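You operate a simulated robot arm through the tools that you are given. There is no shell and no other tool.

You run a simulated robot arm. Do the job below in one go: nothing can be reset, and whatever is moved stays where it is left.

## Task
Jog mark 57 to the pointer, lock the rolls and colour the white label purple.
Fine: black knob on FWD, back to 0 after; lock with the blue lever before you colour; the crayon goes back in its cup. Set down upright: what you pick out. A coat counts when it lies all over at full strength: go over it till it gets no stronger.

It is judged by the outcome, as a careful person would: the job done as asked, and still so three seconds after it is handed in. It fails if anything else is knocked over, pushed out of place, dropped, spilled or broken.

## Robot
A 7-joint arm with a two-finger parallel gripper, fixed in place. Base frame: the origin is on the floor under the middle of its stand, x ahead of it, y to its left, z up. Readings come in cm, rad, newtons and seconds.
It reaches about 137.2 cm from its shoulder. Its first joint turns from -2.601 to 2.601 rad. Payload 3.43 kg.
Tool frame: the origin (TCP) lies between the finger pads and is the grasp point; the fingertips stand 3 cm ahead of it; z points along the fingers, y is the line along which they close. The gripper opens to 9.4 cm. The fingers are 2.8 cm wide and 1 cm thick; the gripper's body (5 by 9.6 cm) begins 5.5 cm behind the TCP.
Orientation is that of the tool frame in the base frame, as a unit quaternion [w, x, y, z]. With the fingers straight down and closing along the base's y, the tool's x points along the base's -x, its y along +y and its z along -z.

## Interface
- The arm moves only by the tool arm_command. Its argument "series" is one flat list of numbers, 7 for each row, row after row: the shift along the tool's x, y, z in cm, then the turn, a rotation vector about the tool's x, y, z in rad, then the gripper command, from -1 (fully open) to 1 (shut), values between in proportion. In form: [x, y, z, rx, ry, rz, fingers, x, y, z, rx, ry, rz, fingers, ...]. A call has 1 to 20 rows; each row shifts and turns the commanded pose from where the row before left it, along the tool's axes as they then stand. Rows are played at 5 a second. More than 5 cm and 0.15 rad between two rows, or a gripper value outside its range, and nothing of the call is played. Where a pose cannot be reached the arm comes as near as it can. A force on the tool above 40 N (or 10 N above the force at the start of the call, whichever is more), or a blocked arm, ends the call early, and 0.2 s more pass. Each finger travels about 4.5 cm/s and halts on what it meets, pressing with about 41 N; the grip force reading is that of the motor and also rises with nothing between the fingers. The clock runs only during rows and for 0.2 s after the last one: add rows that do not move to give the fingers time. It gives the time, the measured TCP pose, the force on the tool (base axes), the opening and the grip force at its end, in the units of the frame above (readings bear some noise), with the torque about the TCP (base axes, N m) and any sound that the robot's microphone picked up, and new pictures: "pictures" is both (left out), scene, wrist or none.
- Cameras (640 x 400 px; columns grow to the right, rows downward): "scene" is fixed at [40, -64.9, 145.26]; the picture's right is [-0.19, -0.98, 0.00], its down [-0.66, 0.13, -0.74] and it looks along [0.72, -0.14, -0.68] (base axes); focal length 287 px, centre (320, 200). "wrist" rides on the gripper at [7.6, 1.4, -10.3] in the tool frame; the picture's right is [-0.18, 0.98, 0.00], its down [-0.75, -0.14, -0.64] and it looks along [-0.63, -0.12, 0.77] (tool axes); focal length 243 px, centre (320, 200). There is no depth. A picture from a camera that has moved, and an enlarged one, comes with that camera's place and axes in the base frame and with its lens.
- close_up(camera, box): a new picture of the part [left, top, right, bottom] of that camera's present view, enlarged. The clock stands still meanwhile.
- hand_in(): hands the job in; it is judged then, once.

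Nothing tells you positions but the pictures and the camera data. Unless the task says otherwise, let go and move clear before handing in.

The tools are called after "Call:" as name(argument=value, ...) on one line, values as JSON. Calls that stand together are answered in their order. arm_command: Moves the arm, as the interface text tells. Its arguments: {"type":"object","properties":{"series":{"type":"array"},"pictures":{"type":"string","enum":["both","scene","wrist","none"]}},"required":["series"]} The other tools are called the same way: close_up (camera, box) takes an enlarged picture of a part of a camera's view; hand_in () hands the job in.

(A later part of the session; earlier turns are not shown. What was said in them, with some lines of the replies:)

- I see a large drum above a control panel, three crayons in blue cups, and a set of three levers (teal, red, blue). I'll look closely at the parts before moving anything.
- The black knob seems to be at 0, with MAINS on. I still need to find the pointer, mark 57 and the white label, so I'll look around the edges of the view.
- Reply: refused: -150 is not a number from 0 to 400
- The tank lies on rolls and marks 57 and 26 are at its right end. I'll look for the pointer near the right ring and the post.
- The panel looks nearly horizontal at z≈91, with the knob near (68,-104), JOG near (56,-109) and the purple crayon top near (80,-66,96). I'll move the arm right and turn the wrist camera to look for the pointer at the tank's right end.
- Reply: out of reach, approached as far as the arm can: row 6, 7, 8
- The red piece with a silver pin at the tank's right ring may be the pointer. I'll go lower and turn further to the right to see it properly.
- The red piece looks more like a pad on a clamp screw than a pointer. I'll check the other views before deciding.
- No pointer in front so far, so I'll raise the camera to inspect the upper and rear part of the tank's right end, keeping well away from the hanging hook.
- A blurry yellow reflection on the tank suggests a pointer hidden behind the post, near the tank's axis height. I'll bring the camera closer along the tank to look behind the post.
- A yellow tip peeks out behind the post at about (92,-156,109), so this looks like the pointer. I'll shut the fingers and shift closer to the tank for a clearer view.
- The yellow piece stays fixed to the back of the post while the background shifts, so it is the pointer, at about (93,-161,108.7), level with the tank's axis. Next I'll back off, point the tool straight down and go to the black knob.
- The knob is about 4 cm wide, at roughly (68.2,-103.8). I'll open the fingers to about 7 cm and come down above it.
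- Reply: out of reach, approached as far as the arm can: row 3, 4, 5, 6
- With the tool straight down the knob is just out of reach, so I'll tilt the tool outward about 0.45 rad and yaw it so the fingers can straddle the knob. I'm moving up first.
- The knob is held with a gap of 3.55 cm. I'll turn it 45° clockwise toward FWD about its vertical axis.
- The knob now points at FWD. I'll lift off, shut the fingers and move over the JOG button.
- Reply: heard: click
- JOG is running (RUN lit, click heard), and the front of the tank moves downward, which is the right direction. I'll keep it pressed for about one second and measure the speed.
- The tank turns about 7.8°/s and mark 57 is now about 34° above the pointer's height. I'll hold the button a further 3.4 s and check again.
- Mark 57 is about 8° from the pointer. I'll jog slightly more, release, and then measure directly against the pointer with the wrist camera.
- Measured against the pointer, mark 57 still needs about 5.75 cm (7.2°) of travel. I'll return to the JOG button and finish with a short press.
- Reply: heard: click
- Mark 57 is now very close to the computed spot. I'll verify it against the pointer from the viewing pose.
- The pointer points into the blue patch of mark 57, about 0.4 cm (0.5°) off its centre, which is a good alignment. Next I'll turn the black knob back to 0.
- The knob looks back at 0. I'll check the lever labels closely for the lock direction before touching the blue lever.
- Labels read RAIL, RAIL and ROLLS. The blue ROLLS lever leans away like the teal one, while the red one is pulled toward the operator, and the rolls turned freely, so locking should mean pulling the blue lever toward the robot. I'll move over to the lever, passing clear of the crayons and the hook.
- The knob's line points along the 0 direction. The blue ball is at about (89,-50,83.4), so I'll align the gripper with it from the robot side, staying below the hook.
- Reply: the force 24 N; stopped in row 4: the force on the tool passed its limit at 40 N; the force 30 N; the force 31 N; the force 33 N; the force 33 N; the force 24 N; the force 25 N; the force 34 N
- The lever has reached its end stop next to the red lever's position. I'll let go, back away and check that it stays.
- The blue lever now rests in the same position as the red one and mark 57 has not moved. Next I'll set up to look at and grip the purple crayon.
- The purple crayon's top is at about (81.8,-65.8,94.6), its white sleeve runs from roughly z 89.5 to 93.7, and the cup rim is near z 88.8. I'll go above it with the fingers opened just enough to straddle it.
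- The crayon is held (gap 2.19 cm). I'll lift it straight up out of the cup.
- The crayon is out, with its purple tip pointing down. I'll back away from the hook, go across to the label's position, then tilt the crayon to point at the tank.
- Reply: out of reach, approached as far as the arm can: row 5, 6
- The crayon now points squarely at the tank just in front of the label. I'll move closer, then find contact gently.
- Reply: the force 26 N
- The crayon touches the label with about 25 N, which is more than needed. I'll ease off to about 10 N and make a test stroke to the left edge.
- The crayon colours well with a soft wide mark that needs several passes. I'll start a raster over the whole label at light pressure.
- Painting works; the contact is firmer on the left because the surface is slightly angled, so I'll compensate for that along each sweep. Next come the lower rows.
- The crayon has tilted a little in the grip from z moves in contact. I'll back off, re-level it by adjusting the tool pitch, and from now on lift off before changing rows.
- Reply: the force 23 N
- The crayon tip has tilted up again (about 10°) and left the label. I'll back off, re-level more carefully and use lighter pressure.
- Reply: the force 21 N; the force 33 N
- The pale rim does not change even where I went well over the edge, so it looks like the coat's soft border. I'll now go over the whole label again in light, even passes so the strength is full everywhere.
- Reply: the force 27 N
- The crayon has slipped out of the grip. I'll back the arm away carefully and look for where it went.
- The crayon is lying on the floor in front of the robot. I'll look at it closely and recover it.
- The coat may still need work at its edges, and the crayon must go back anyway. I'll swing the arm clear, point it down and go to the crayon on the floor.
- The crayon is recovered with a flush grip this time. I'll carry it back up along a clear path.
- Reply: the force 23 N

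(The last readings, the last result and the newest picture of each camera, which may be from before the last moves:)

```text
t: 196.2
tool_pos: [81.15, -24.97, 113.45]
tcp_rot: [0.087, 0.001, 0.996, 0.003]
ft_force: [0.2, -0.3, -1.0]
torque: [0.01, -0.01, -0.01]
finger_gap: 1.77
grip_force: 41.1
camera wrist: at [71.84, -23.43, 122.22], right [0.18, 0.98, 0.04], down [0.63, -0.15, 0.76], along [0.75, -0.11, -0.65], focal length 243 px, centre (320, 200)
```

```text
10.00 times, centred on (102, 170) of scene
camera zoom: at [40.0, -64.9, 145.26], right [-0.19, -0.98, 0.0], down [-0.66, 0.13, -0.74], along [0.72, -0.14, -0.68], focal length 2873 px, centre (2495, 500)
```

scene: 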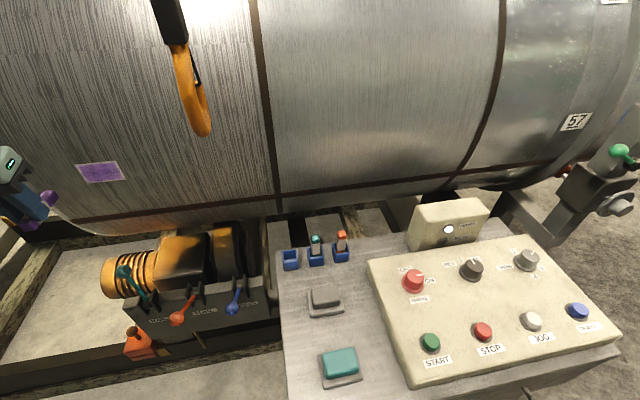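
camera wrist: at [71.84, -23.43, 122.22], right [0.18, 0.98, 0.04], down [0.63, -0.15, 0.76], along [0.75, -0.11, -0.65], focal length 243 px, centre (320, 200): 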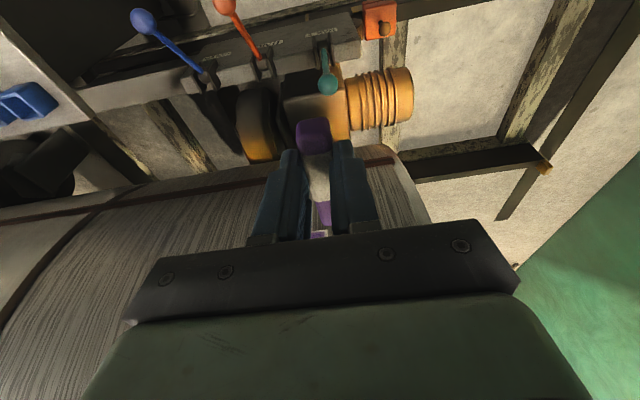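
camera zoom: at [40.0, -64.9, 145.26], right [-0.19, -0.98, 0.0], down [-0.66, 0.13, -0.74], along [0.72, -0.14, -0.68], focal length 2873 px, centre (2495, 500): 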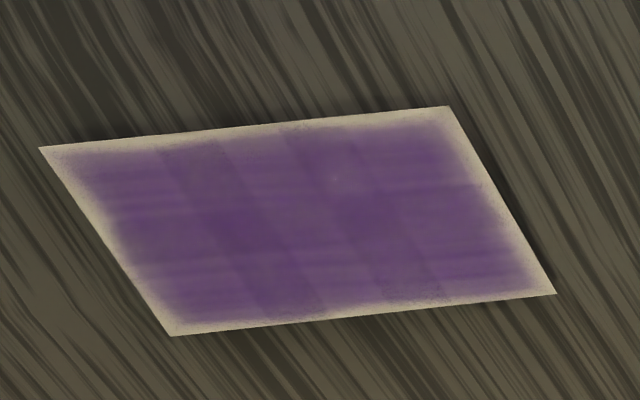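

The middle no longer changes with further passes, so it is at full strength. I'll make one more careful pass along the very top edge, which the crayon face had not fully covered.

Call:
arm_command(series=[-0.095, -4.9, -0.542, 0, 0, 0, 0.9, -3.3, 0, 0.58, 0, 0, 0, 0.9, -3.3, 0, 0.58, 0, 0, 0, 0.9, 0, 0, 0, 0, 0, 0, 0.9], pictures="none")

Call:
close_up(camera="scene", box=[60, 130, 150, 200])

```text
t: 197.2
tool_pos: [87.72, -29.72, 113.76]
tcp_rot: [0.087, 0.0, 0.996, 0.004]
ft_force: [-0.2, 0.4, -0.9]
torque: [-0.01, 0.0, -0.02]
finger_gap: 1.76
grip_force: 41.0
```

```text
5.71 times, centred on (105, 165) of scene
camera zoom: at [40.0, -64.9, 145.26], right [-0.19, -0.98, 0.0], down [-0.66, 0.13, -0.74], along [0.72, -0.14, -0.68], focal length 1642 px, centre (1549, 400)
```

zoom: 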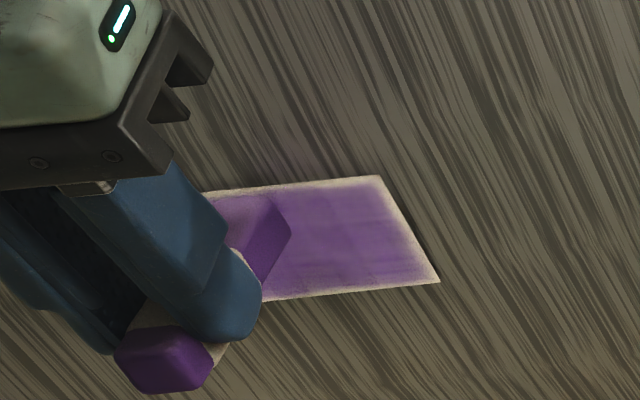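

Call:
arm_command(series=[-0.25, 0, -0.16, 0, 0, 0, 0.9, -0.3, 0, 0.05, 0, 0, 0, 0.9, 0, 0, 0, 0, 0, 0, 0.9], pictures="none")

```text
t: 198.0
tool_pos: [88.3, -29.68, 113.88]
tcp_rot: [0.087, 0.001, 0.996, 0.004]
ft_force: [1.1, -0.1, 0.0]
torque: [0.03, 0.01, 0.02]
finger_gap: 1.73
grip_force: 40.6
```

Call:
arm_command(series=[-0.148, 0, 0.026, 0, 0, 0, 0.9, 0, 0, 0, 0, 0, 0, 0.9], pictures="none")

```text
t: 198.6
tool_pos: [88.51, -29.68, 113.89]
tcp_rot: [0.088, 0.0, 0.996, 0.004]
ft_force: [0.5, 0.6, -0.1]
torque: [-0.03, 0.02, 0.0]
finger_gap: 1.73
grip_force: 41.1
```

Call:
arm_command(series=[-0.098, 0, 0.017, 0, 0, 0, 0.9, 0, 0, 0, 0, 0, 0, 0.9], pictures="none")

```text
t: 199.2
tool_pos: [88.59, -29.77, 113.88]
tcp_rot: [0.087, 0.0, 0.996, 0.004]
ft_force: [0.4, -1.1, -0.2]
torque: [-0.03, -0.01, -0.01]
finger_gap: 1.79
grip_force: 40.6
```

Call:
arm_command(series=[-0.098, 0, 0.017, 0, 0, 0, 0.9, 0, 0, 0, 0, 0, 0, 0.9], pictures="none")

```text
t: 199.8
tool_pos: [88.55, -29.82, 113.94]
tcp_rot: [0.088, 0.0, 0.996, 0.003]
ft_force: [-2.5, 0.1, 3.0]
torque: [-0.02, -0.21, 0.0]
finger_gap: 1.77
grip_force: 41.0
```

Call:
arm_command(series=[-0.03, -0.82, 0.005, 0, 0, 0, 0.9, 0, -0.82, 0, 0, 0, 0, 0.9, 0, -0.82, 0, 0, 0, 0, 0.9, 0, -0.82, 0, 0, 0, 0, 0.9], pictures="none")

```text
t: 200.8
tool_pos: [88.55, -32.93, 113.91]
tcp_rot: [0.087, 0.0, 0.996, 0.003]
ft_force: [-0.8, 1.5, 5.8]
torque: [-0.03, -0.28, 0.07]
finger_gap: 1.77
grip_force: 40.2
```

Call:
arm_command(series=[-0.03, 0.8, 0.005, 0, 0, 0, 0.9, 0, 0.8, 0, 0, 0, 0, 0.9, 0, 0.8, 0, 0, 0, 0, 0.9, 0, 0.8, 0, 0, 0, 0, 0.9, 0, 0.8, 0, 0, 0, 0, 0.9, 0, 0.8, 0, 0, 0, 0, 0.9, 0, 0.8, 0, 0, 0, 0, 0.9, 0, 0.6, 0, 0, 0, 0, 0.9], pictures="none")

Call:
close_up(camera="scene", box=[75, 150, 130, 190])

```text
t: 202.6
tool_pos: [88.51, -26.8, 113.97]
tcp_rot: [0.087, 0.0, 0.996, 0.003]
ft_force: [0.7, 0.2, -0.3]
torque: [0.02, -0.01, 0.04]
finger_gap: 1.76
grip_force: 40.9
```

```text
10.00 times, centred on (102, 170) of scene
camera zoom: at [40.0, -64.9, 145.26], right [-0.19, -0.98, 0.0], down [-0.66, 0.13, -0.74], along [0.72, -0.14, -0.68], focal length 2873 px, centre (2495, 500)
```

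zoom: 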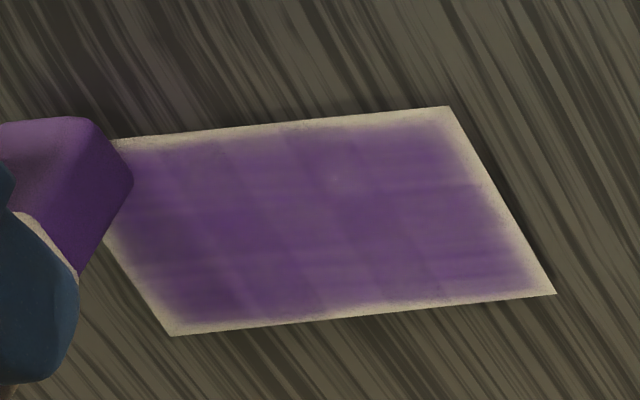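

Call:
close_up(camera="scene", box=[98, 156, 128, 184])

Call:
close_up(camera="scene", box=[50, 130, 150, 210])

```text
14.29 times, centred on (113, 170) of scene
camera zoom: at [40.0, -64.9, 145.26], right [-0.19, -0.98, 0.0], down [-0.66, 0.13, -0.74], along [0.72, -0.14, -0.68], focal length 4105 px, centre (3277, 629)
```

zoom: 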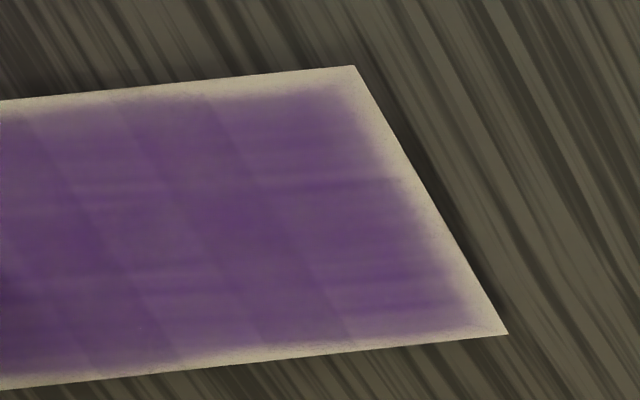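

```text
5.00 times, centred on (100, 170) of scene
camera zoom: at [40.0, -64.9, 145.26], right [-0.19, -0.98, 0.0], down [-0.66, 0.13, -0.74], along [0.72, -0.14, -0.68], focal length 1437 px, centre (1420, 350)
```

zoom: 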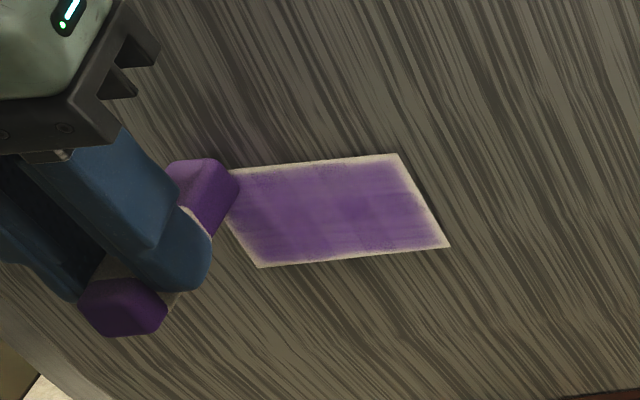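

The coat is unchanged after more passes, so the colouring is finished. Now I'll take the crayon away from the tank and turn the hand so the tip points down for the cup.

Call:
arm_command(series=[4.43, 0, -0.78, 0, 0, 0, 0.9, 4.43, 0, -0.78, 0, 0, 0, 0.9, 4.43, 0, -0.78, 0, 0, 0, 0.9, 4.43, 0, -0.78, 0, 0, 0, 0.9, 4.43, 0, -0.78, 0, 0, 0, 0.9, 0, -4.5, 0, 0, 0, 0, 0.9, 0, -4.5, 0, 0, 0, 0, 0.9, 0, -4.5, 0, 0, 0, 0, 0.9, 0, -4.5, 0, 0, 0, 0, 0.9, 0, 0, 0, 0, 0, 0, 0.9], pictures="none")

Call:
arm_command(series=[0, 0, 0, -0.0248, 0, -0.1407, 0.9, 0, 0, 0, -0.0248, 0, -0.1407, 0.9, 0, 0, 0, -0.0248, 0, -0.1407, 0.9, 0, 0, 0, -0.0248, 0, -0.1407, 0.9, 0, 0, 0, -0.0248, 0, -0.1407, 0.9, 0, 0, 0, -0.0248, 0, -0.1407, 0.9, 0, 0, 0, 0, 0, 0, 0.9])

```text
t: 204.8
tool_pos: [66.11, -44.83, 113.85]
tcp_rot: [0.087, 0.001, 0.996, 0.004]
ft_force: [0.8, 0.2, -0.3]
torque: [-0.02, 0.02, -0.02]
finger_gap: 1.78
grip_force: 41.1
```

```text
t: 206.4
tool_pos: [66.07, -44.73, 113.73]
tcp_rot: [0.081, -0.415, 0.905, 0.038]
ft_force: [0.0, 0.2, 0.0]
torque: [-0.01, 0.0, -0.02]
finger_gap: 1.77
grip_force: 41.1
camera wrist: at [59.01, -50.84, 122.57], right [-0.63, 0.78, 0.04], down [0.52, 0.38, 0.77], along [0.58, 0.5, -0.64], focal length 243 px, centre (320, 200)
```

scene: 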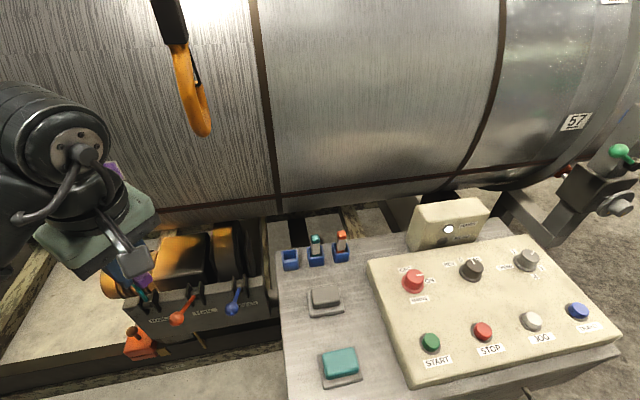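
wrist: 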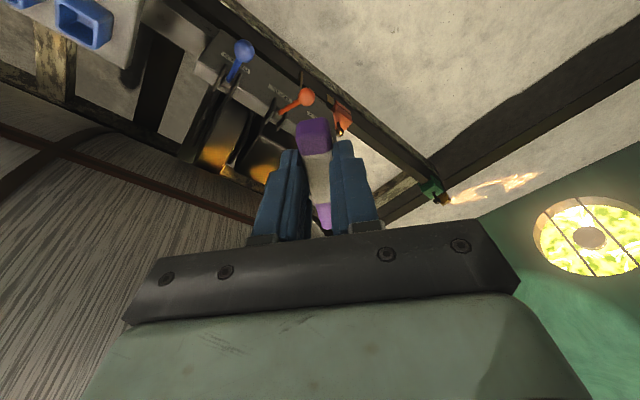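

Call:
arm_command(series=[0, 0, 0, -0.0244, 0, -0.1382, 0.9, 0, 0, 0, -0.0244, 0, -0.1382, 0.9, 0, 0, 0, -0.0244, 0, -0.1382, 0.9, 0, 0, 0, -0.0244, 0, -0.1382, 0.9, 0, 0, 0, -0.0244, 0, -0.1382, 0.9, 0, 0, 0, 0, 0, 0, 0.9], pictures="none")

Call:
arm_command(series=[0, 0, 0, 0, 0.143, 0, 0.9, 0, 0, 0, 0, 0.143, 0, 0.9, 0, 0, 0, 0, 0.143, 0, 0.9, 0, 0, 0, 0, 0.143, 0, 0.9, 0, 0, 0, 0, 0.143, 0, 0.9, 0, 0, 0, 0, 0, 0, 0.9])

```text
t: 207.8
tool_pos: [67.93, -45.14, 109.5]
tcp_rot: [0.066, -0.701, 0.708, 0.054]
ft_force: [1.2, -0.2, -0.6]
torque: [-0.01, 0.0, 0.0]
finger_gap: 1.76
grip_force: 41.5
out of reach, approached as far as the arm can: row 3, 4, 5
```

```text
t: 209.2
tool_pos: [67.95, -45.26, 109.53]
tcp_rot: [-0.188, -0.677, 0.687, -0.185]
ft_force: [-0.3, -0.5, -0.4]
torque: [-0.01, -0.03, 0.03]
finger_gap: 1.76
grip_force: 40.5
camera wrist: at [66.52, -46.51, 122.26], right [-0.98, 0.17, -0.09], down [0.15, 0.97, 0.17], along [0.12, 0.15, -0.98], focal length 243 px, centre (320, 200)
```

scene: 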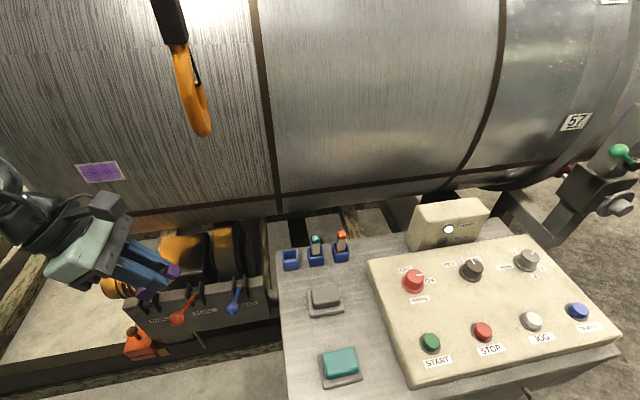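
wrist: 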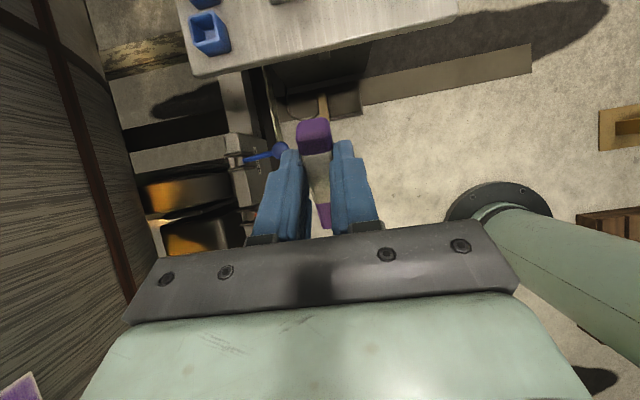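

Call:
arm_command(series=[0, 0, 0, 0, 0.143, 0, 0.9, 0, 0, 0, 0, 0.143, 0, 0.9, 0, 0, 0, 0, 0.143, 0, 0.9, 0, 0, 0, 0, 0.143, 0, 0.9, 0, 0, 0, 0, 0.143, 0, 0.9, 0, 0, 0, 0, 0.143, 0, 0.9, 0, 0, 0, 0, 0, 0, 0.9])

Call:
close_up(camera="scene", box=[60, 180, 240, 320])

```text
t: 210.8
tool_pos: [68.01, -45.27, 109.58]
tcp_rot: [-0.456, -0.539, 0.546, -0.451]
ft_force: [0.1, 0.3, 0.3]
torque: [0.01, 0.0, -0.02]
finger_gap: 1.76
grip_force: 41.0
camera wrist: at [66.63, -36.33, 118.98], right [-0.98, 0.04, -0.18], down [0.15, 0.76, -0.63], along [0.11, -0.64, -0.76], focal length 243 px, centre (320, 200)
```

scene: 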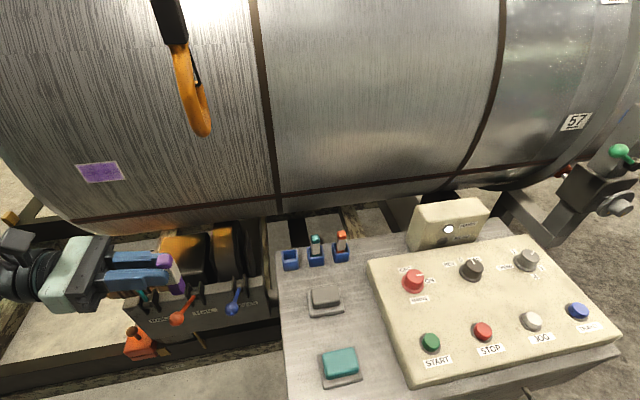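
wrist: 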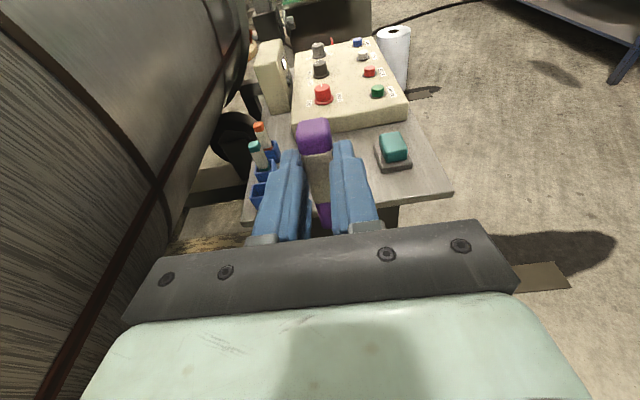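

```text
2.86 times, centred on (150, 250) of scene
camera zoom: at [40.0, -64.9, 145.26], right [-0.19, -0.98, 0.0], down [-0.66, 0.13, -0.74], along [0.72, -0.14, -0.68], focal length 821 px, centre (806, 57)
```

zoom: 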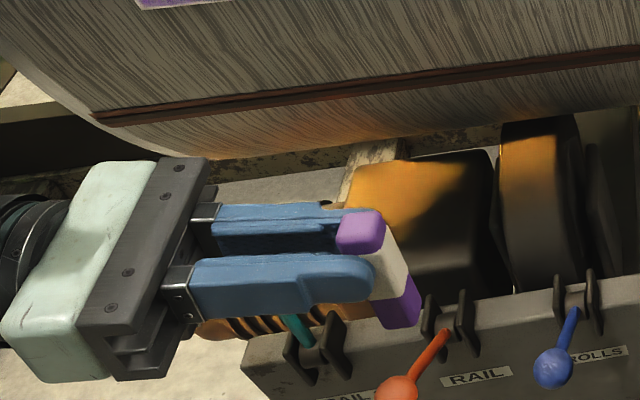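

The hand now points sideways with the crayon upright, tip down. It leans about 4–5°, so I'll correct that before going to the cup.

Call:
arm_command(series=[0, 0, 0, 0, 0.08, 0, 0.9, 0, 0, 0, 0, 0, 0, 0.9], pictures="none")

Call:
close_up(camera="scene", box=[120, 230, 200, 300])

Call:
close_up(camera="wrist", box=[240, 90, 400, 240])

```text
t: 211.4
tool_pos: [67.96, -45.28, 109.52]
tcp_rot: [-0.476, -0.522, 0.527, -0.473]
ft_force: [-0.2, 0.5, -0.7]
torque: [0.03, 0.02, -0.01]
finger_gap: 1.77
grip_force: 41.1
```

```text
5.71 times, centred on (160, 265) of scene
camera zoom: at [40.0, -64.9, 145.26], right [-0.19, -0.98, 0.0], down [-0.66, 0.13, -0.74], along [0.72, -0.14, -0.68], focal length 1642 px, centre (1234, -171)
```

zoom: 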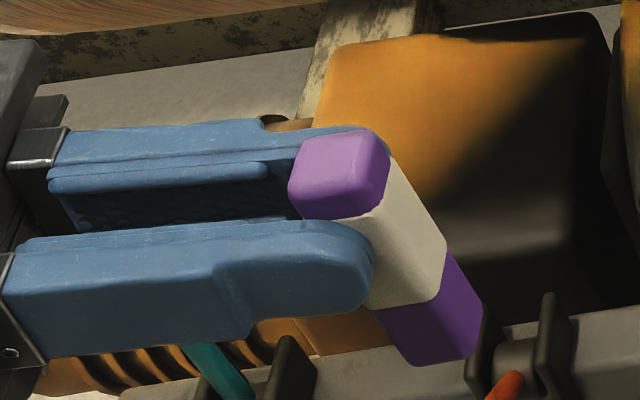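

```text
2.67 times, centred on (320, 165) of wrist
camera zoom: at [66.67, -35.66, 118.26], right [-0.98, 0.03, -0.18], down [0.15, 0.71, -0.69], along [0.11, -0.7, -0.7], focal length 647 px, centre (320, 293)
```

zoom: 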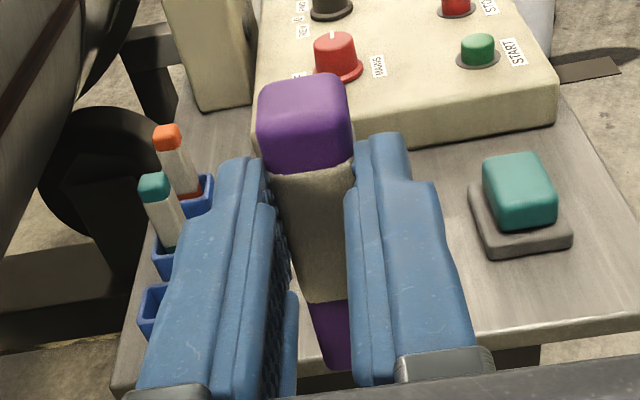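

Call:
close_up(camera="scene", box=[270, 235, 310, 280])

Call:
close_up(camera="wrist", box=[220, 120, 300, 220])

```text
8.89 times, centred on (290, 258) of scene
camera zoom: at [40.0, -64.9, 145.26], right [-0.19, -0.98, 0.0], down [-0.66, 0.13, -0.74], along [0.72, -0.14, -0.68], focal length 2554 px, centre (587, -311)
```

zoom: 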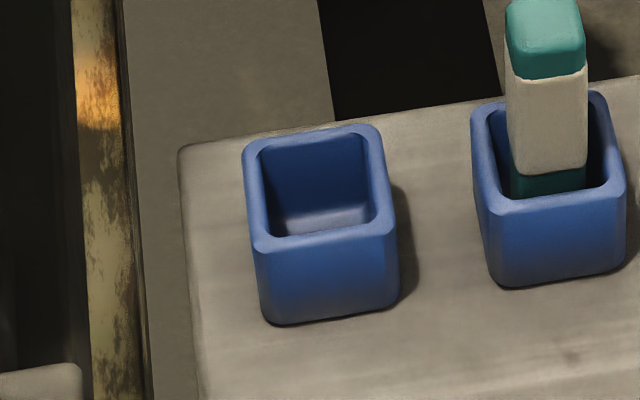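

```text
4.00 times, centred on (260, 170) of wrist
camera zoom: at [66.67, -35.66, 118.26], right [-0.98, 0.03, -0.18], down [0.15, 0.71, -0.69], along [0.11, -0.7, -0.7], focal length 970 px, centre (560, 320)
```

zoom: 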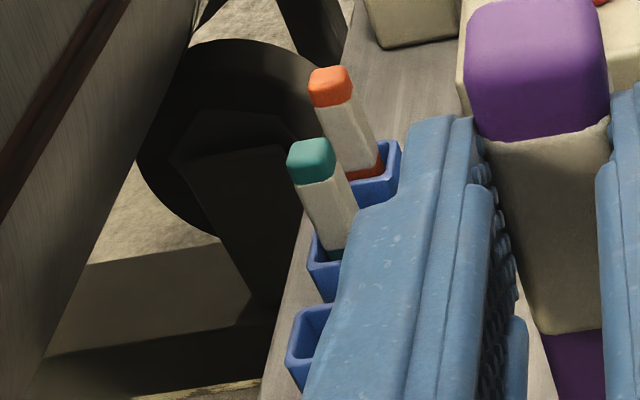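

The cup is at about (81.0,-65.7), rim near z 90, with about 2.7 cm inside width. I'll move the crayon over it, staying low under the hook.

Call:
arm_command(series=[-0.748, -2.6, 3.55, 0, 0, 0, 0.9, -0.748, -2.6, 3.55, 0, 0, 0, 0.9, -0.748, -2.6, 3.55, 0, 0, 0, 0.9, -0.748, -2.6, 3.55, 0, 0, 0, 0.9, -0.748, -2.6, 3.55, 0, 0, 0, 0.9, 0, 0, 0, 0, 0, 0, 0.9])

Call:
close_up(camera="scene", box=[230, 190, 330, 280])

Call:
close_up(camera="wrist", box=[240, 90, 400, 240])

```text
t: 212.8
tool_pos: [80.83, -62.89, 104.09]
tcp_rot: [-0.478, -0.52, 0.528, -0.472]
ft_force: [0.3, -0.2, -0.6]
torque: [0.03, 0.03, 0.03]
finger_gap: 1.76
grip_force: 41.0
camera wrist: at [79.54, -53.45, 112.75], right [-0.98, 0.03, -0.18], down [0.15, 0.71, -0.69], along [0.11, -0.7, -0.7], focal length 243 px, centre (320, 200)
```

scene: 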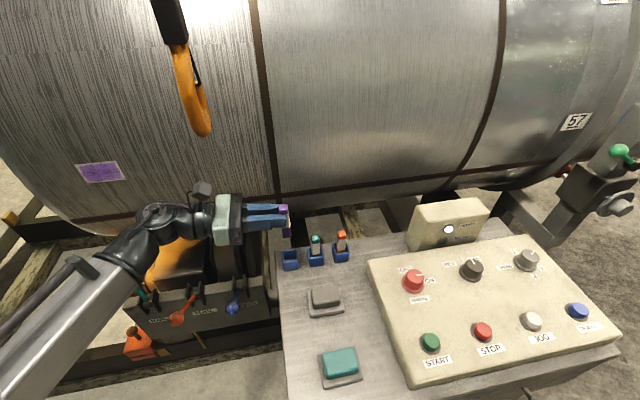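
wrist: 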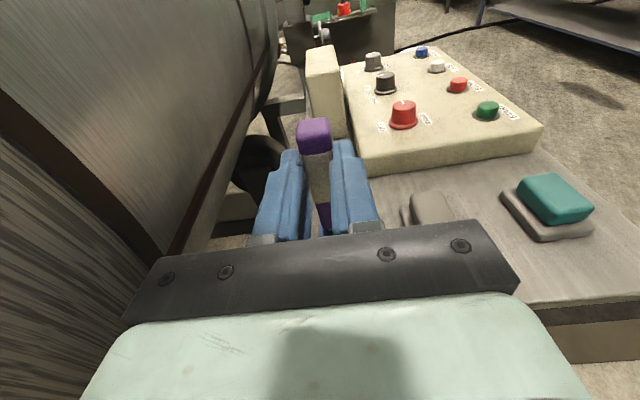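

```text
4.44 times, centred on (280, 235) of scene
camera zoom: at [40.0, -64.9, 145.26], right [-0.19, -0.98, 0.0], down [-0.66, 0.13, -0.74], along [0.72, -0.14, -0.68], focal length 1277 px, centre (498, 44)
```

zoom: 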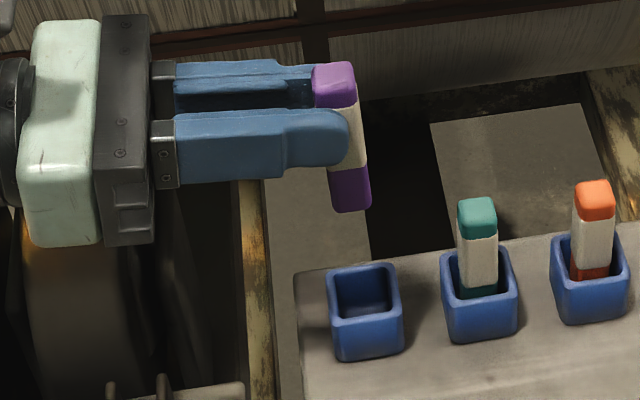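

```text
2.67 times, centred on (320, 165) of wrist
camera zoom: at [79.54, -53.45, 112.75], right [-0.98, 0.03, -0.18], down [0.15, 0.71, -0.69], along [0.11, -0.7, -0.7], focal length 647 px, centre (320, 293)
```

zoom: 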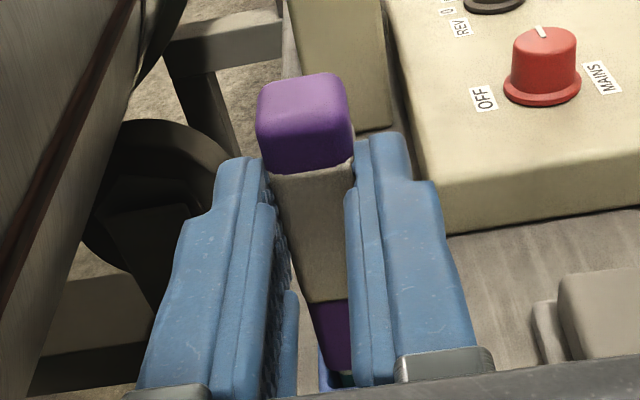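

Call:
arm_command(series=[-1.95, -0.13, 0.217, 0, 0, 0, 0.9, -1.95, -0.13, 0.217, 0, 0, 0, 0.9, -1.95, -0.13, 0.217, 0, 0, 0, 0.9, 0, 0, 0, 0, 0, 0, 0.9], pictures="none")

Call:
close_up(camera="scene", box=[265, 220, 325, 275])

Call:
close_up(camera="wrist", box=[280, 150, 380, 240])

```text
t: 213.8
tool_pos: [81.08, -62.87, 98.24]
tcp_rot: [-0.477, -0.521, 0.528, -0.472]
ft_force: [0.1, -0.5, -0.2]
torque: [0.06, 0.03, 0.01]
finger_gap: 1.76
grip_force: 41.2
```

```text
7.27 times, centred on (295, 248) of scene
camera zoom: at [40.0, -64.9, 145.26], right [-0.19, -0.98, 0.0], down [-0.66, 0.13, -0.74], along [0.72, -0.14, -0.68], focal length 2090 px, centre (502, -146)
```

zoom: 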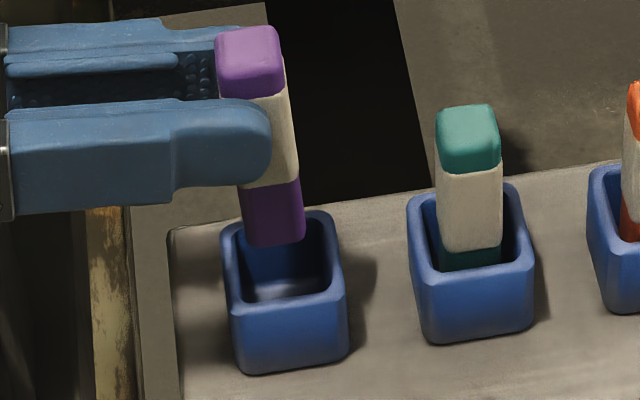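

```text
4.44 times, centred on (330, 195) of wrist
camera zoom: at [79.75, -53.4, 106.85], right [-0.98, 0.03, -0.18], down [0.15, 0.71, -0.69], along [0.11, -0.7, -0.7], focal length 1078 px, centre (276, 222)
```

zoom: 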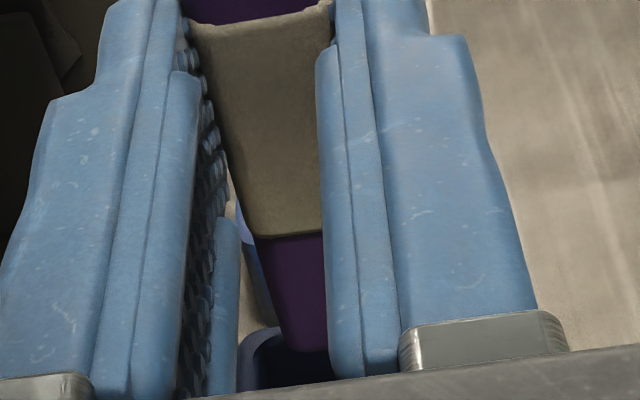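

Call:
arm_command(series=[-1.287, 0, 0.205, 0, 0, 0, 0.9, -1.287, 0, 0.205, 0, 0, 0, 0.9, 0, 0, 0, 0, 0, 0, 0.9], pictures="none")

Call:
close_up(camera="scene", box=[265, 220, 325, 275])

```text
t: 214.6
tool_pos: [81.08, -63.04, 95.59]
tcp_rot: [-0.477, -0.522, 0.527, -0.472]
ft_force: [1.1, 0.0, 0.2]
torque: [0.0, -0.1, 0.08]
finger_gap: 1.78
grip_force: 40.2
```

```text
7.27 times, centred on (295, 248) of scene
camera zoom: at [40.0, -64.9, 145.26], right [-0.19, -0.98, 0.0], down [-0.66, 0.13, -0.74], along [0.72, -0.14, -0.68], focal length 2090 px, centre (502, -146)
```

zoom: 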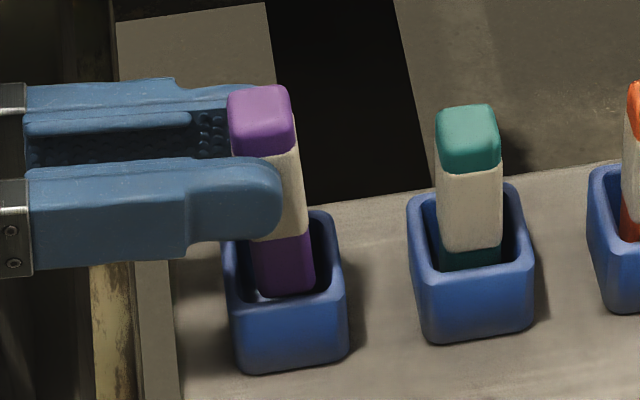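

Call:
arm_command(series=[-0.6, 0, 0.06, 0, 0, 0, 0.9, -0.6, 0, 0.06, 0, 0, 0, 0.9, 0, 0, 0, 0, 0, 0, 0.9], pictures="none")

Call:
close_up(camera="scene", box=[265, 220, 325, 275])

```text
t: 215.4
tool_pos: [81.12, -62.84, 94.31]
tcp_rot: [-0.477, -0.522, 0.527, -0.472]
ft_force: [0.2, 0.0, -0.2]
torque: [-0.01, 0.0, 0.0]
finger_gap: 1.75
grip_force: 40.6
```

```text
7.27 times, centred on (295, 248) of scene
camera zoom: at [40.0, -64.9, 145.26], right [-0.19, -0.98, 0.0], down [-0.66, 0.13, -0.74], along [0.72, -0.14, -0.68], focal length 2090 px, centre (502, -146)
```

zoom: 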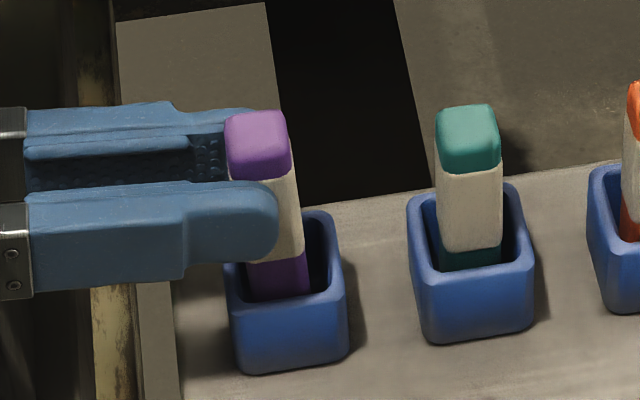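

Call:
arm_command(series=[-0.4, 0, 0.04, 0, 0, 0, 0.9, 0, 0, 0, 0, 0, 0, 0.9], pictures="none")

```text
t: 216.0
tool_pos: [81.29, -62.78, 93.85]
tcp_rot: [-0.477, -0.522, 0.527, -0.472]
ft_force: [-0.3, -0.5, 0.7]
torque: [0.0, -0.01, 0.01]
finger_gap: 1.78
grip_force: 40.7
```

Call:
arm_command(series=[-0.3, 0, 0.03, 0, 0, 0, 0.9, 0, 0, 0, 0, 0, 0, 0.9], pictures="none")

Call:
close_up(camera="scene", box=[265, 220, 325, 275])

```text
t: 216.6
tool_pos: [81.19, -62.93, 93.67]
tcp_rot: [-0.477, -0.522, 0.527, -0.472]
ft_force: [0.0, 0.0, 0.1]
torque: [-0.01, -0.02, 0.03]
finger_gap: 1.74
grip_force: 41.8
```

```text
7.27 times, centred on (295, 248) of scene
camera zoom: at [40.0, -64.9, 145.26], right [-0.19, -0.98, 0.0], down [-0.66, 0.13, -0.74], along [0.72, -0.14, -0.68], focal length 2090 px, centre (502, -146)
```

zoom: 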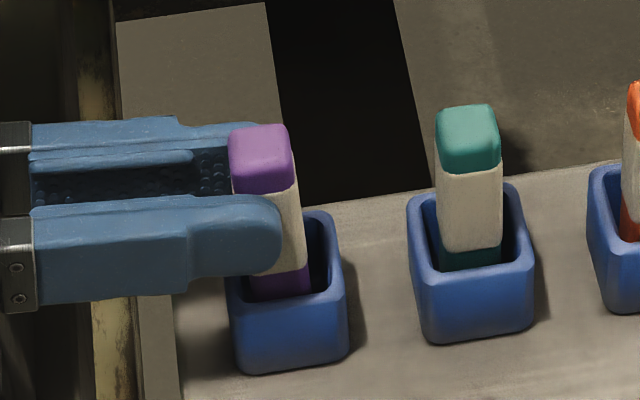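

Call:
arm_command(series=[-0.2, 0, 0.02, 0, 0, 0, 0.9, 0, 0, 0, 0, 0, 0, 0.9], pictures="none")

```text
t: 217.2
tool_pos: [81.26, -62.94, 93.52]
tcp_rot: [-0.477, -0.521, 0.527, -0.472]
ft_force: [-0.3, -0.3, 0.0]
torque: [0.0, 0.02, -0.01]
finger_gap: 1.77
grip_force: 40.6
```

Call:
arm_command(series=[-0.2, 0, 0.02, 0, 0, 0, 0.9, 0, 0, 0, 0, 0, 0, 0.9], pictures="none")

```text
t: 217.8
tool_pos: [81.27, -62.89, 93.29]
tcp_rot: [-0.476, -0.522, 0.527, -0.472]
ft_force: [-0.4, 0.8, -1.0]
torque: [0.0, 0.01, 0.0]
finger_gap: 1.8
grip_force: 40.5
```

Call:
arm_command(series=[-0.2, 0, 0.02, 0, 0, 0, 0.9, 0, 0, 0, 0, 0, 0, 0.9], pictures="none")

Call:
close_up(camera="scene", box=[265, 220, 325, 275])

```text
t: 218.4
tool_pos: [81.28, -62.98, 93.05]
tcp_rot: [-0.477, -0.521, 0.528, -0.472]
ft_force: [0.6, 0.0, -1.1]
torque: [0.0, 0.02, 0.04]
finger_gap: 1.76
grip_force: 40.5
```

```text
7.27 times, centred on (295, 248) of scene
camera zoom: at [40.0, -64.9, 145.26], right [-0.19, -0.98, 0.0], down [-0.66, 0.13, -0.74], along [0.72, -0.14, -0.68], focal length 2090 px, centre (502, -146)
```

zoom: 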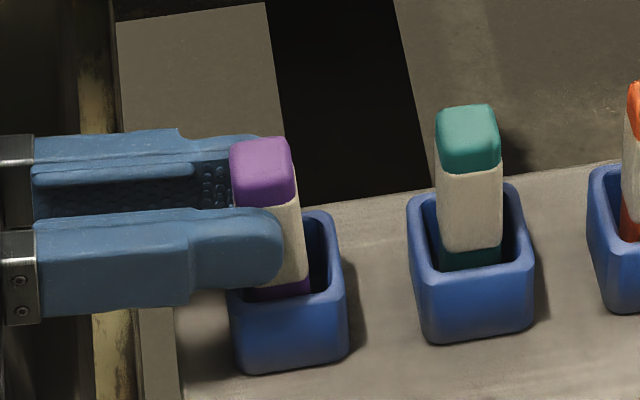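

Call:
arm_command(series=[-0.15, 0, 0.015, 0, 0, 0, 0.9, 0, 0, 0, 0, 0, 0, 0.9], pictures="none")

```text
t: 219.0
tool_pos: [81.18, -63.03, 92.91]
tcp_rot: [-0.477, -0.521, 0.527, -0.472]
ft_force: [0.0, 0.3, -0.5]
torque: [-0.01, -0.04, 0.01]
finger_gap: 1.77
grip_force: 41.0
```

Call:
arm_command(series=[-0.15, 0, 0.015, 0, 0, 0, 0.9, 0, 0, 0, 0, 0, 0, 0.9], pictures="none")

```text
t: 219.6
tool_pos: [81.15, -62.99, 92.69]
tcp_rot: [-0.478, -0.52, 0.529, -0.471]
ft_force: [1.4, -0.4, 1.7]
torque: [-0.1, 0.0, 0.02]
finger_gap: 1.74
grip_force: 41.3
```

The crayon touches the cup bottom. I'll open the fingers gently and withdraw sideways.

Call:
arm_command(series=[0, 0, 0, 0, 0, 0, 0.5, 0, 0, 0, 0, 0, 0, 0.3, 0, 0, 0, 0, 0, 0, 0.15, 0, 0, 0, 0, 0, 0, 0.15, 0, 0, 0, 0, 0, 0, 0.15], pictures="none")

Call:
close_up(camera="scene", box=[265, 220, 325, 275])

Call:
close_up(camera="wrist", box=[240, 90, 400, 240])

```text
t: 220.8
tool_pos: [81.14, -62.86, 92.72]
tcp_rot: [-0.478, -0.521, 0.528, -0.472]
ft_force: [0.1, -0.3, -0.5]
torque: [0.0, 0.02, -0.02]
finger_gap: 4.0
grip_force: 0.0
```

```text
7.27 times, centred on (295, 248) of scene
camera zoom: at [40.0, -64.9, 145.26], right [-0.19, -0.98, 0.0], down [-0.66, 0.13, -0.74], along [0.72, -0.14, -0.68], focal length 2090 px, centre (502, -146)
```

zoom: 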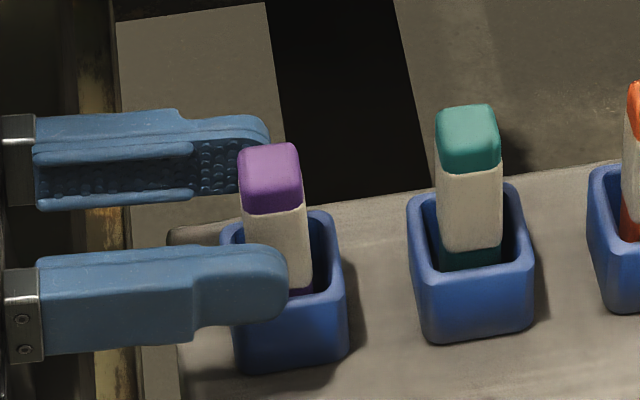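

```text
2.67 times, centred on (320, 165) of wrist
camera zoom: at [79.83, -53.41, 101.4], right [-0.98, 0.03, -0.18], down [0.15, 0.71, -0.69], along [0.11, -0.7, -0.7], focal length 647 px, centre (320, 293)
```

zoom: 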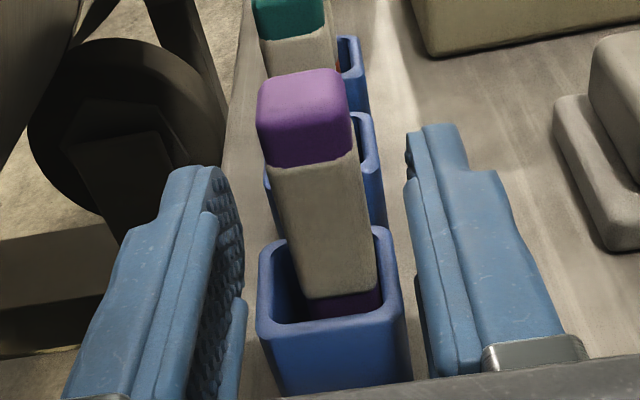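

Call:
arm_command(series=[0, 0, -2, 0, 0, 0, 0.15, 0, 0, -3, 0, 0, 0, 0.15, 0, 0, -4, 0, 0, 0, 0.15, 0, 0, -4, 0, 0, 0, 0.15, 0, 0, 0, 0, 0, 0, 0.15])

Call:
close_up(camera="scene", box=[265, 220, 365, 290])

Call:
close_up(camera="wrist", box=[200, 60, 440, 230])

Call:
close_up(camera="scene", box=[540, 60, 640, 140])

Call:
close_up(camera="scene", box=[400, 180, 560, 280])

```text
t: 222.0
tool_pos: [81.14, -49.94, 93.88]
tcp_rot: [-0.477, -0.521, 0.527, -0.472]
ft_force: [-0.4, 0.3, -0.2]
torque: [0.0, 0.01, -0.01]
finger_gap: 4.02
grip_force: 0.0
camera wrist: at [79.85, -40.28, 102.57], right [-0.98, 0.03, -0.18], down [0.15, 0.71, -0.69], along [0.11, -0.7, -0.7], focal length 243 px, centre (320, 200)
```

scene: 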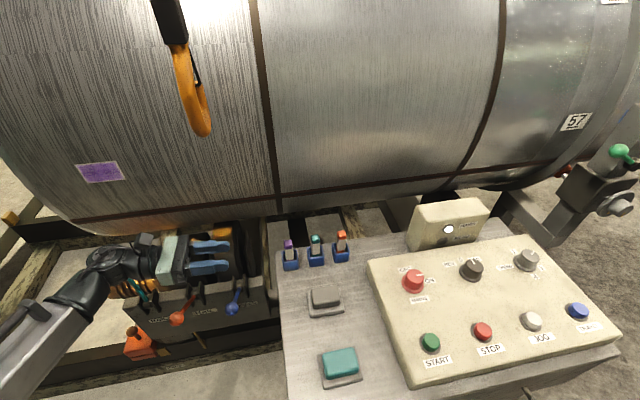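
wrist: 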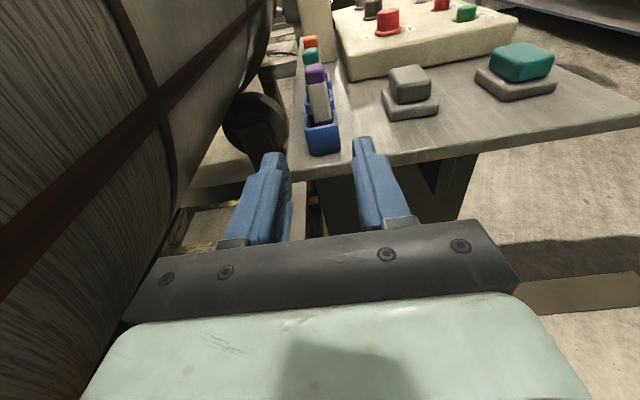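

```text
5.71 times, centred on (315, 255) of scene
camera zoom: at [40.0, -64.9, 145.26], right [-0.19, -0.98, 0.0], down [-0.66, 0.13, -0.74], along [0.72, -0.14, -0.68], focal length 1642 px, centre (349, -114)
```

zoom: 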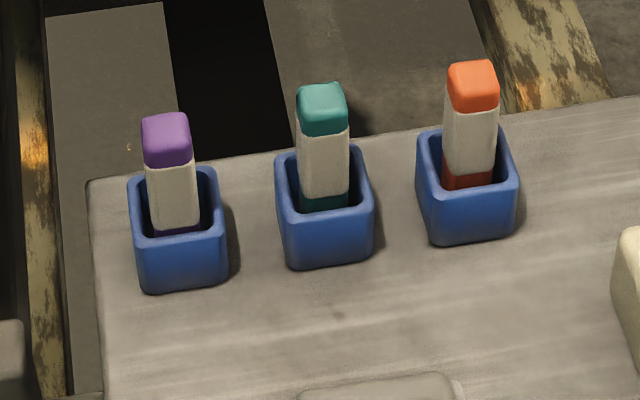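

```text
2.35 times, centred on (320, 145) of wrist
camera zoom: at [79.85, -40.28, 102.57], right [-0.98, 0.03, -0.18], down [0.15, 0.71, -0.69], along [0.11, -0.7, -0.7], focal length 571 px, centre (320, 329)
```

zoom: 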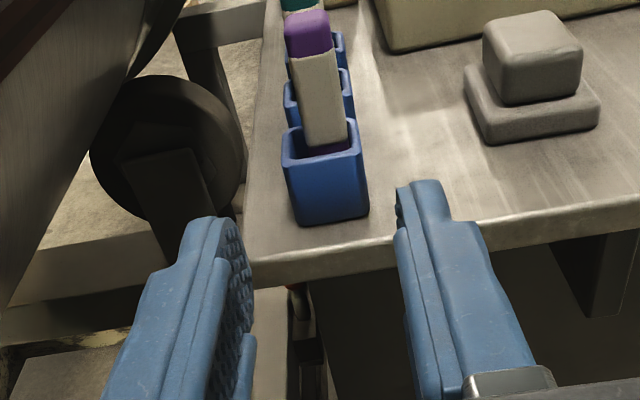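

```text
5.00 times, centred on (590, 100) of scene
camera zoom: at [40.0, -64.9, 145.26], right [-0.19, -0.98, 0.0], down [-0.66, 0.13, -0.74], along [0.72, -0.14, -0.68], focal length 1437 px, centre (-1030, 700)
```

zoom: 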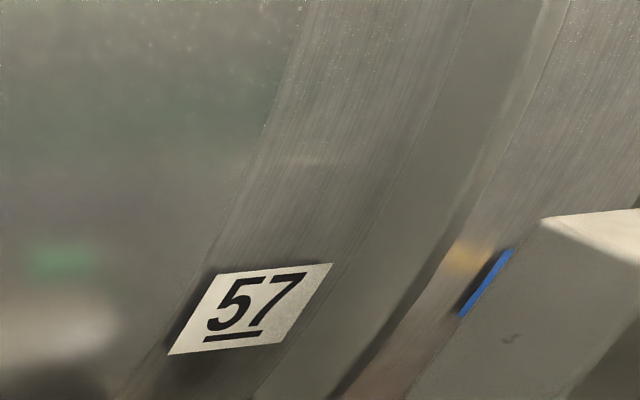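

```text
4.00 times, centred on (480, 230) of scene
camera zoom: at [40.0, -64.9, 145.26], right [-0.19, -0.98, 0.0], down [-0.66, 0.13, -0.74], along [0.72, -0.14, -0.68], focal length 1149 px, centre (-320, 80)
```

zoom: 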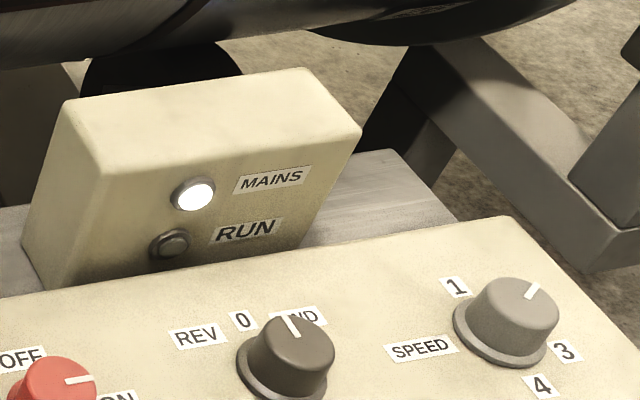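

The crayon stands upright in its cup, mark 57 is still at the pointer, the knob is on 0 and the blue lever is down. I'll move the arm clear and take a last look around.

Call:
arm_command(series=[0.5, 4, 0, 0, 0, 0, 0.15, 1, 4, 0, 0, 0, 0, 0.15, 1, 4, -1, 0, 0, 0, 0.15, 1, 4, -1, 0, 0, 0, 0.15, 0, 0, 0, 0, 0, 0, 0.15])

Call:
close_up(camera="scene", box=[140, 230, 290, 330])

Call:
close_up(camera="scene", box=[75, 150, 130, 190])

Call:
close_up(camera="scene", box=[440, 240, 500, 280])

Call:
close_up(camera="scene", box=[265, 220, 365, 290])

```text
t: 223.2
tool_pos: [65.24, -48.11, 97.67]
tcp_rot: [-0.477, -0.521, 0.527, -0.472]
ft_force: [0.1, 0.6, 0.3]
torque: [-0.01, 0.01, -0.03]
finger_gap: 4.0
grip_force: 0.0
camera wrist: at [63.92, -38.58, 106.31], right [-0.98, 0.03, -0.18], down [0.15, 0.71, -0.69], along [0.11, -0.7, -0.7], focal length 243 px, centre (320, 200)
```

scene: 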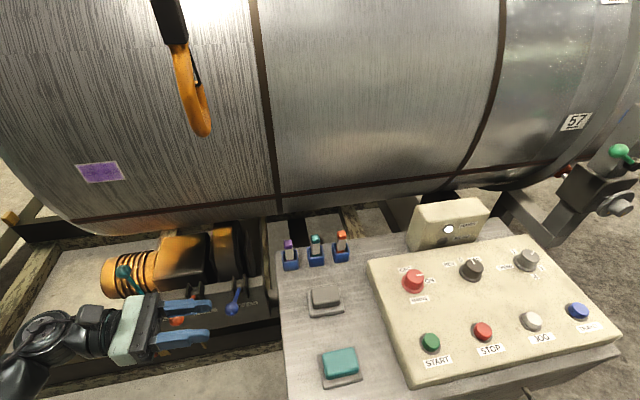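
wrist: 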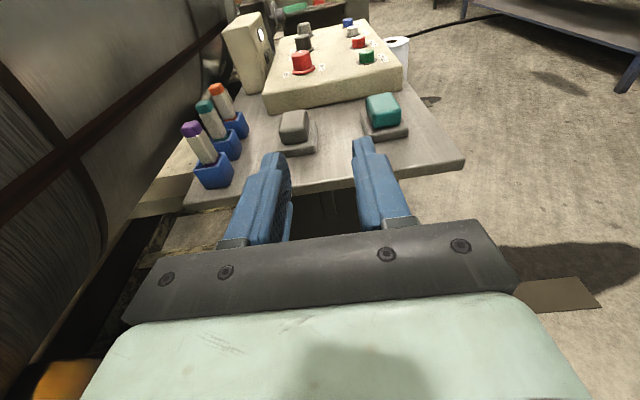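

```text
4.00 times, centred on (215, 280) of scene
camera zoom: at [40.0, -64.9, 145.26], right [-0.19, -0.98, 0.0], down [-0.66, 0.13, -0.74], along [0.72, -0.14, -0.68], focal length 1149 px, centre (740, -120)
```

zoom: 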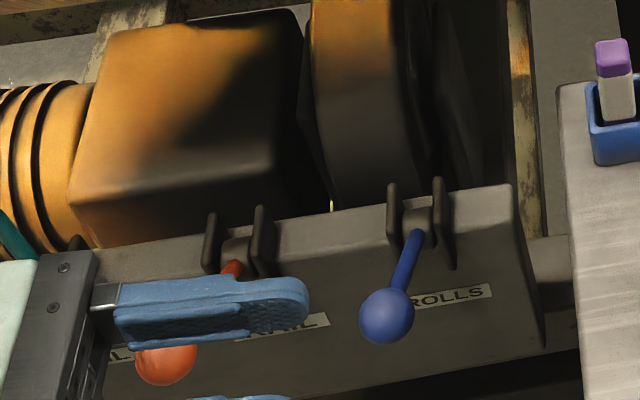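

```text
10.00 times, centred on (102, 170) of scene
camera zoom: at [40.0, -64.9, 145.26], right [-0.19, -0.98, 0.0], down [-0.66, 0.13, -0.74], along [0.72, -0.14, -0.68], focal length 2873 px, centre (2495, 500)
```

zoom: 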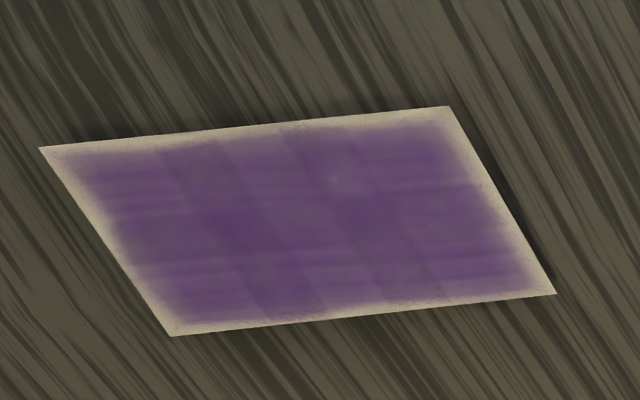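

```text
10.00 times, centred on (470, 260) of scene
camera zoom: at [40.0, -64.9, 145.26], right [-0.19, -0.98, 0.0], down [-0.66, 0.13, -0.74], along [0.72, -0.14, -0.68], focal length 2873 px, centre (-1180, -400)
```

zoom: 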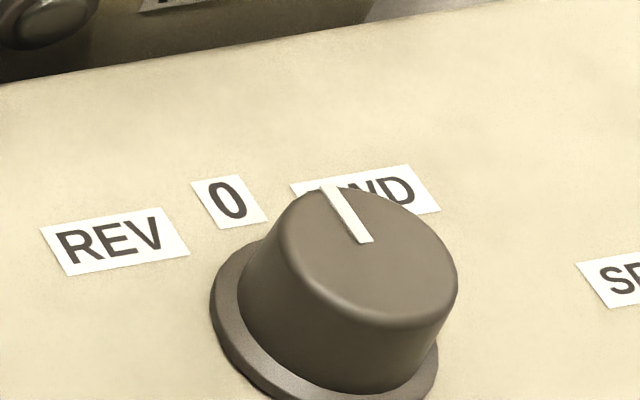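

```text
5.71 times, centred on (315, 255) of scene
camera zoom: at [40.0, -64.9, 145.26], right [-0.19, -0.98, 0.0], down [-0.66, 0.13, -0.74], along [0.72, -0.14, -0.68], focal length 1642 px, centre (349, -114)
```

zoom: 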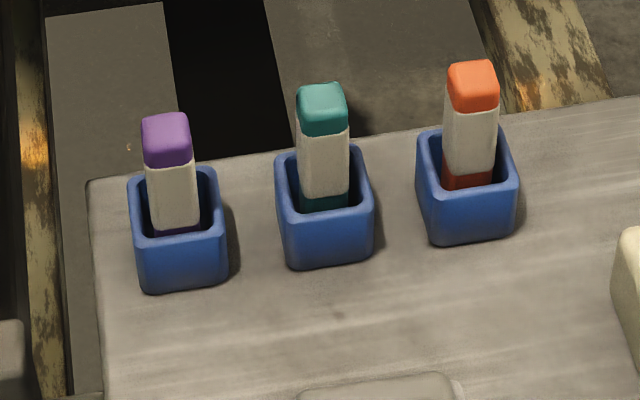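

Everything is in place: mark 57 is at the pointer, the knob is back on 0, the blue lever is locked, the label is purple, and the crayon is upright in its cup. The crayon did slip out of the grip and fall to the floor once while I was colouring. I picked it up and put it back. The arm is clear, so I'm handing in.

Call:
hand_in()

```text
The job is handed in.
```

I've handed the job in, but one part went wrong: the crayon slipped out of the gripper and fell to the floor while I was colouring. I picked it up, used it again for the last passes and put it back in its cup. The drop may count against the job.

- **Mark 57:** it sits about half a degree (0.4 cm) short of dead centre on the pointer. It hasn't moved since I locked the rolls.
- **Black knob:** I turned it to FWD for the jog, and it is back on 0.
- **Rolls:** I pulled the blue lever toward the robot to its end stop before colouring, and it stays there. I took that as the locked position because the rolls turned freely with it pushed away; I didn't test the lock.
- **White label:** it is purple across its face, and more passes over the middle made it no stronger. A thin pale rim remains along the edges. Running the crayon over the right edge didn't change it, so I took the rim as part of how the coat looks. The top edge got only one light pass, so it is the least certain part.
- **Crayon:** it stands upright, tip down, in its own cup.

Apart from that fall I saw nothing else knocked or moved, and the gripper is empty and clear.
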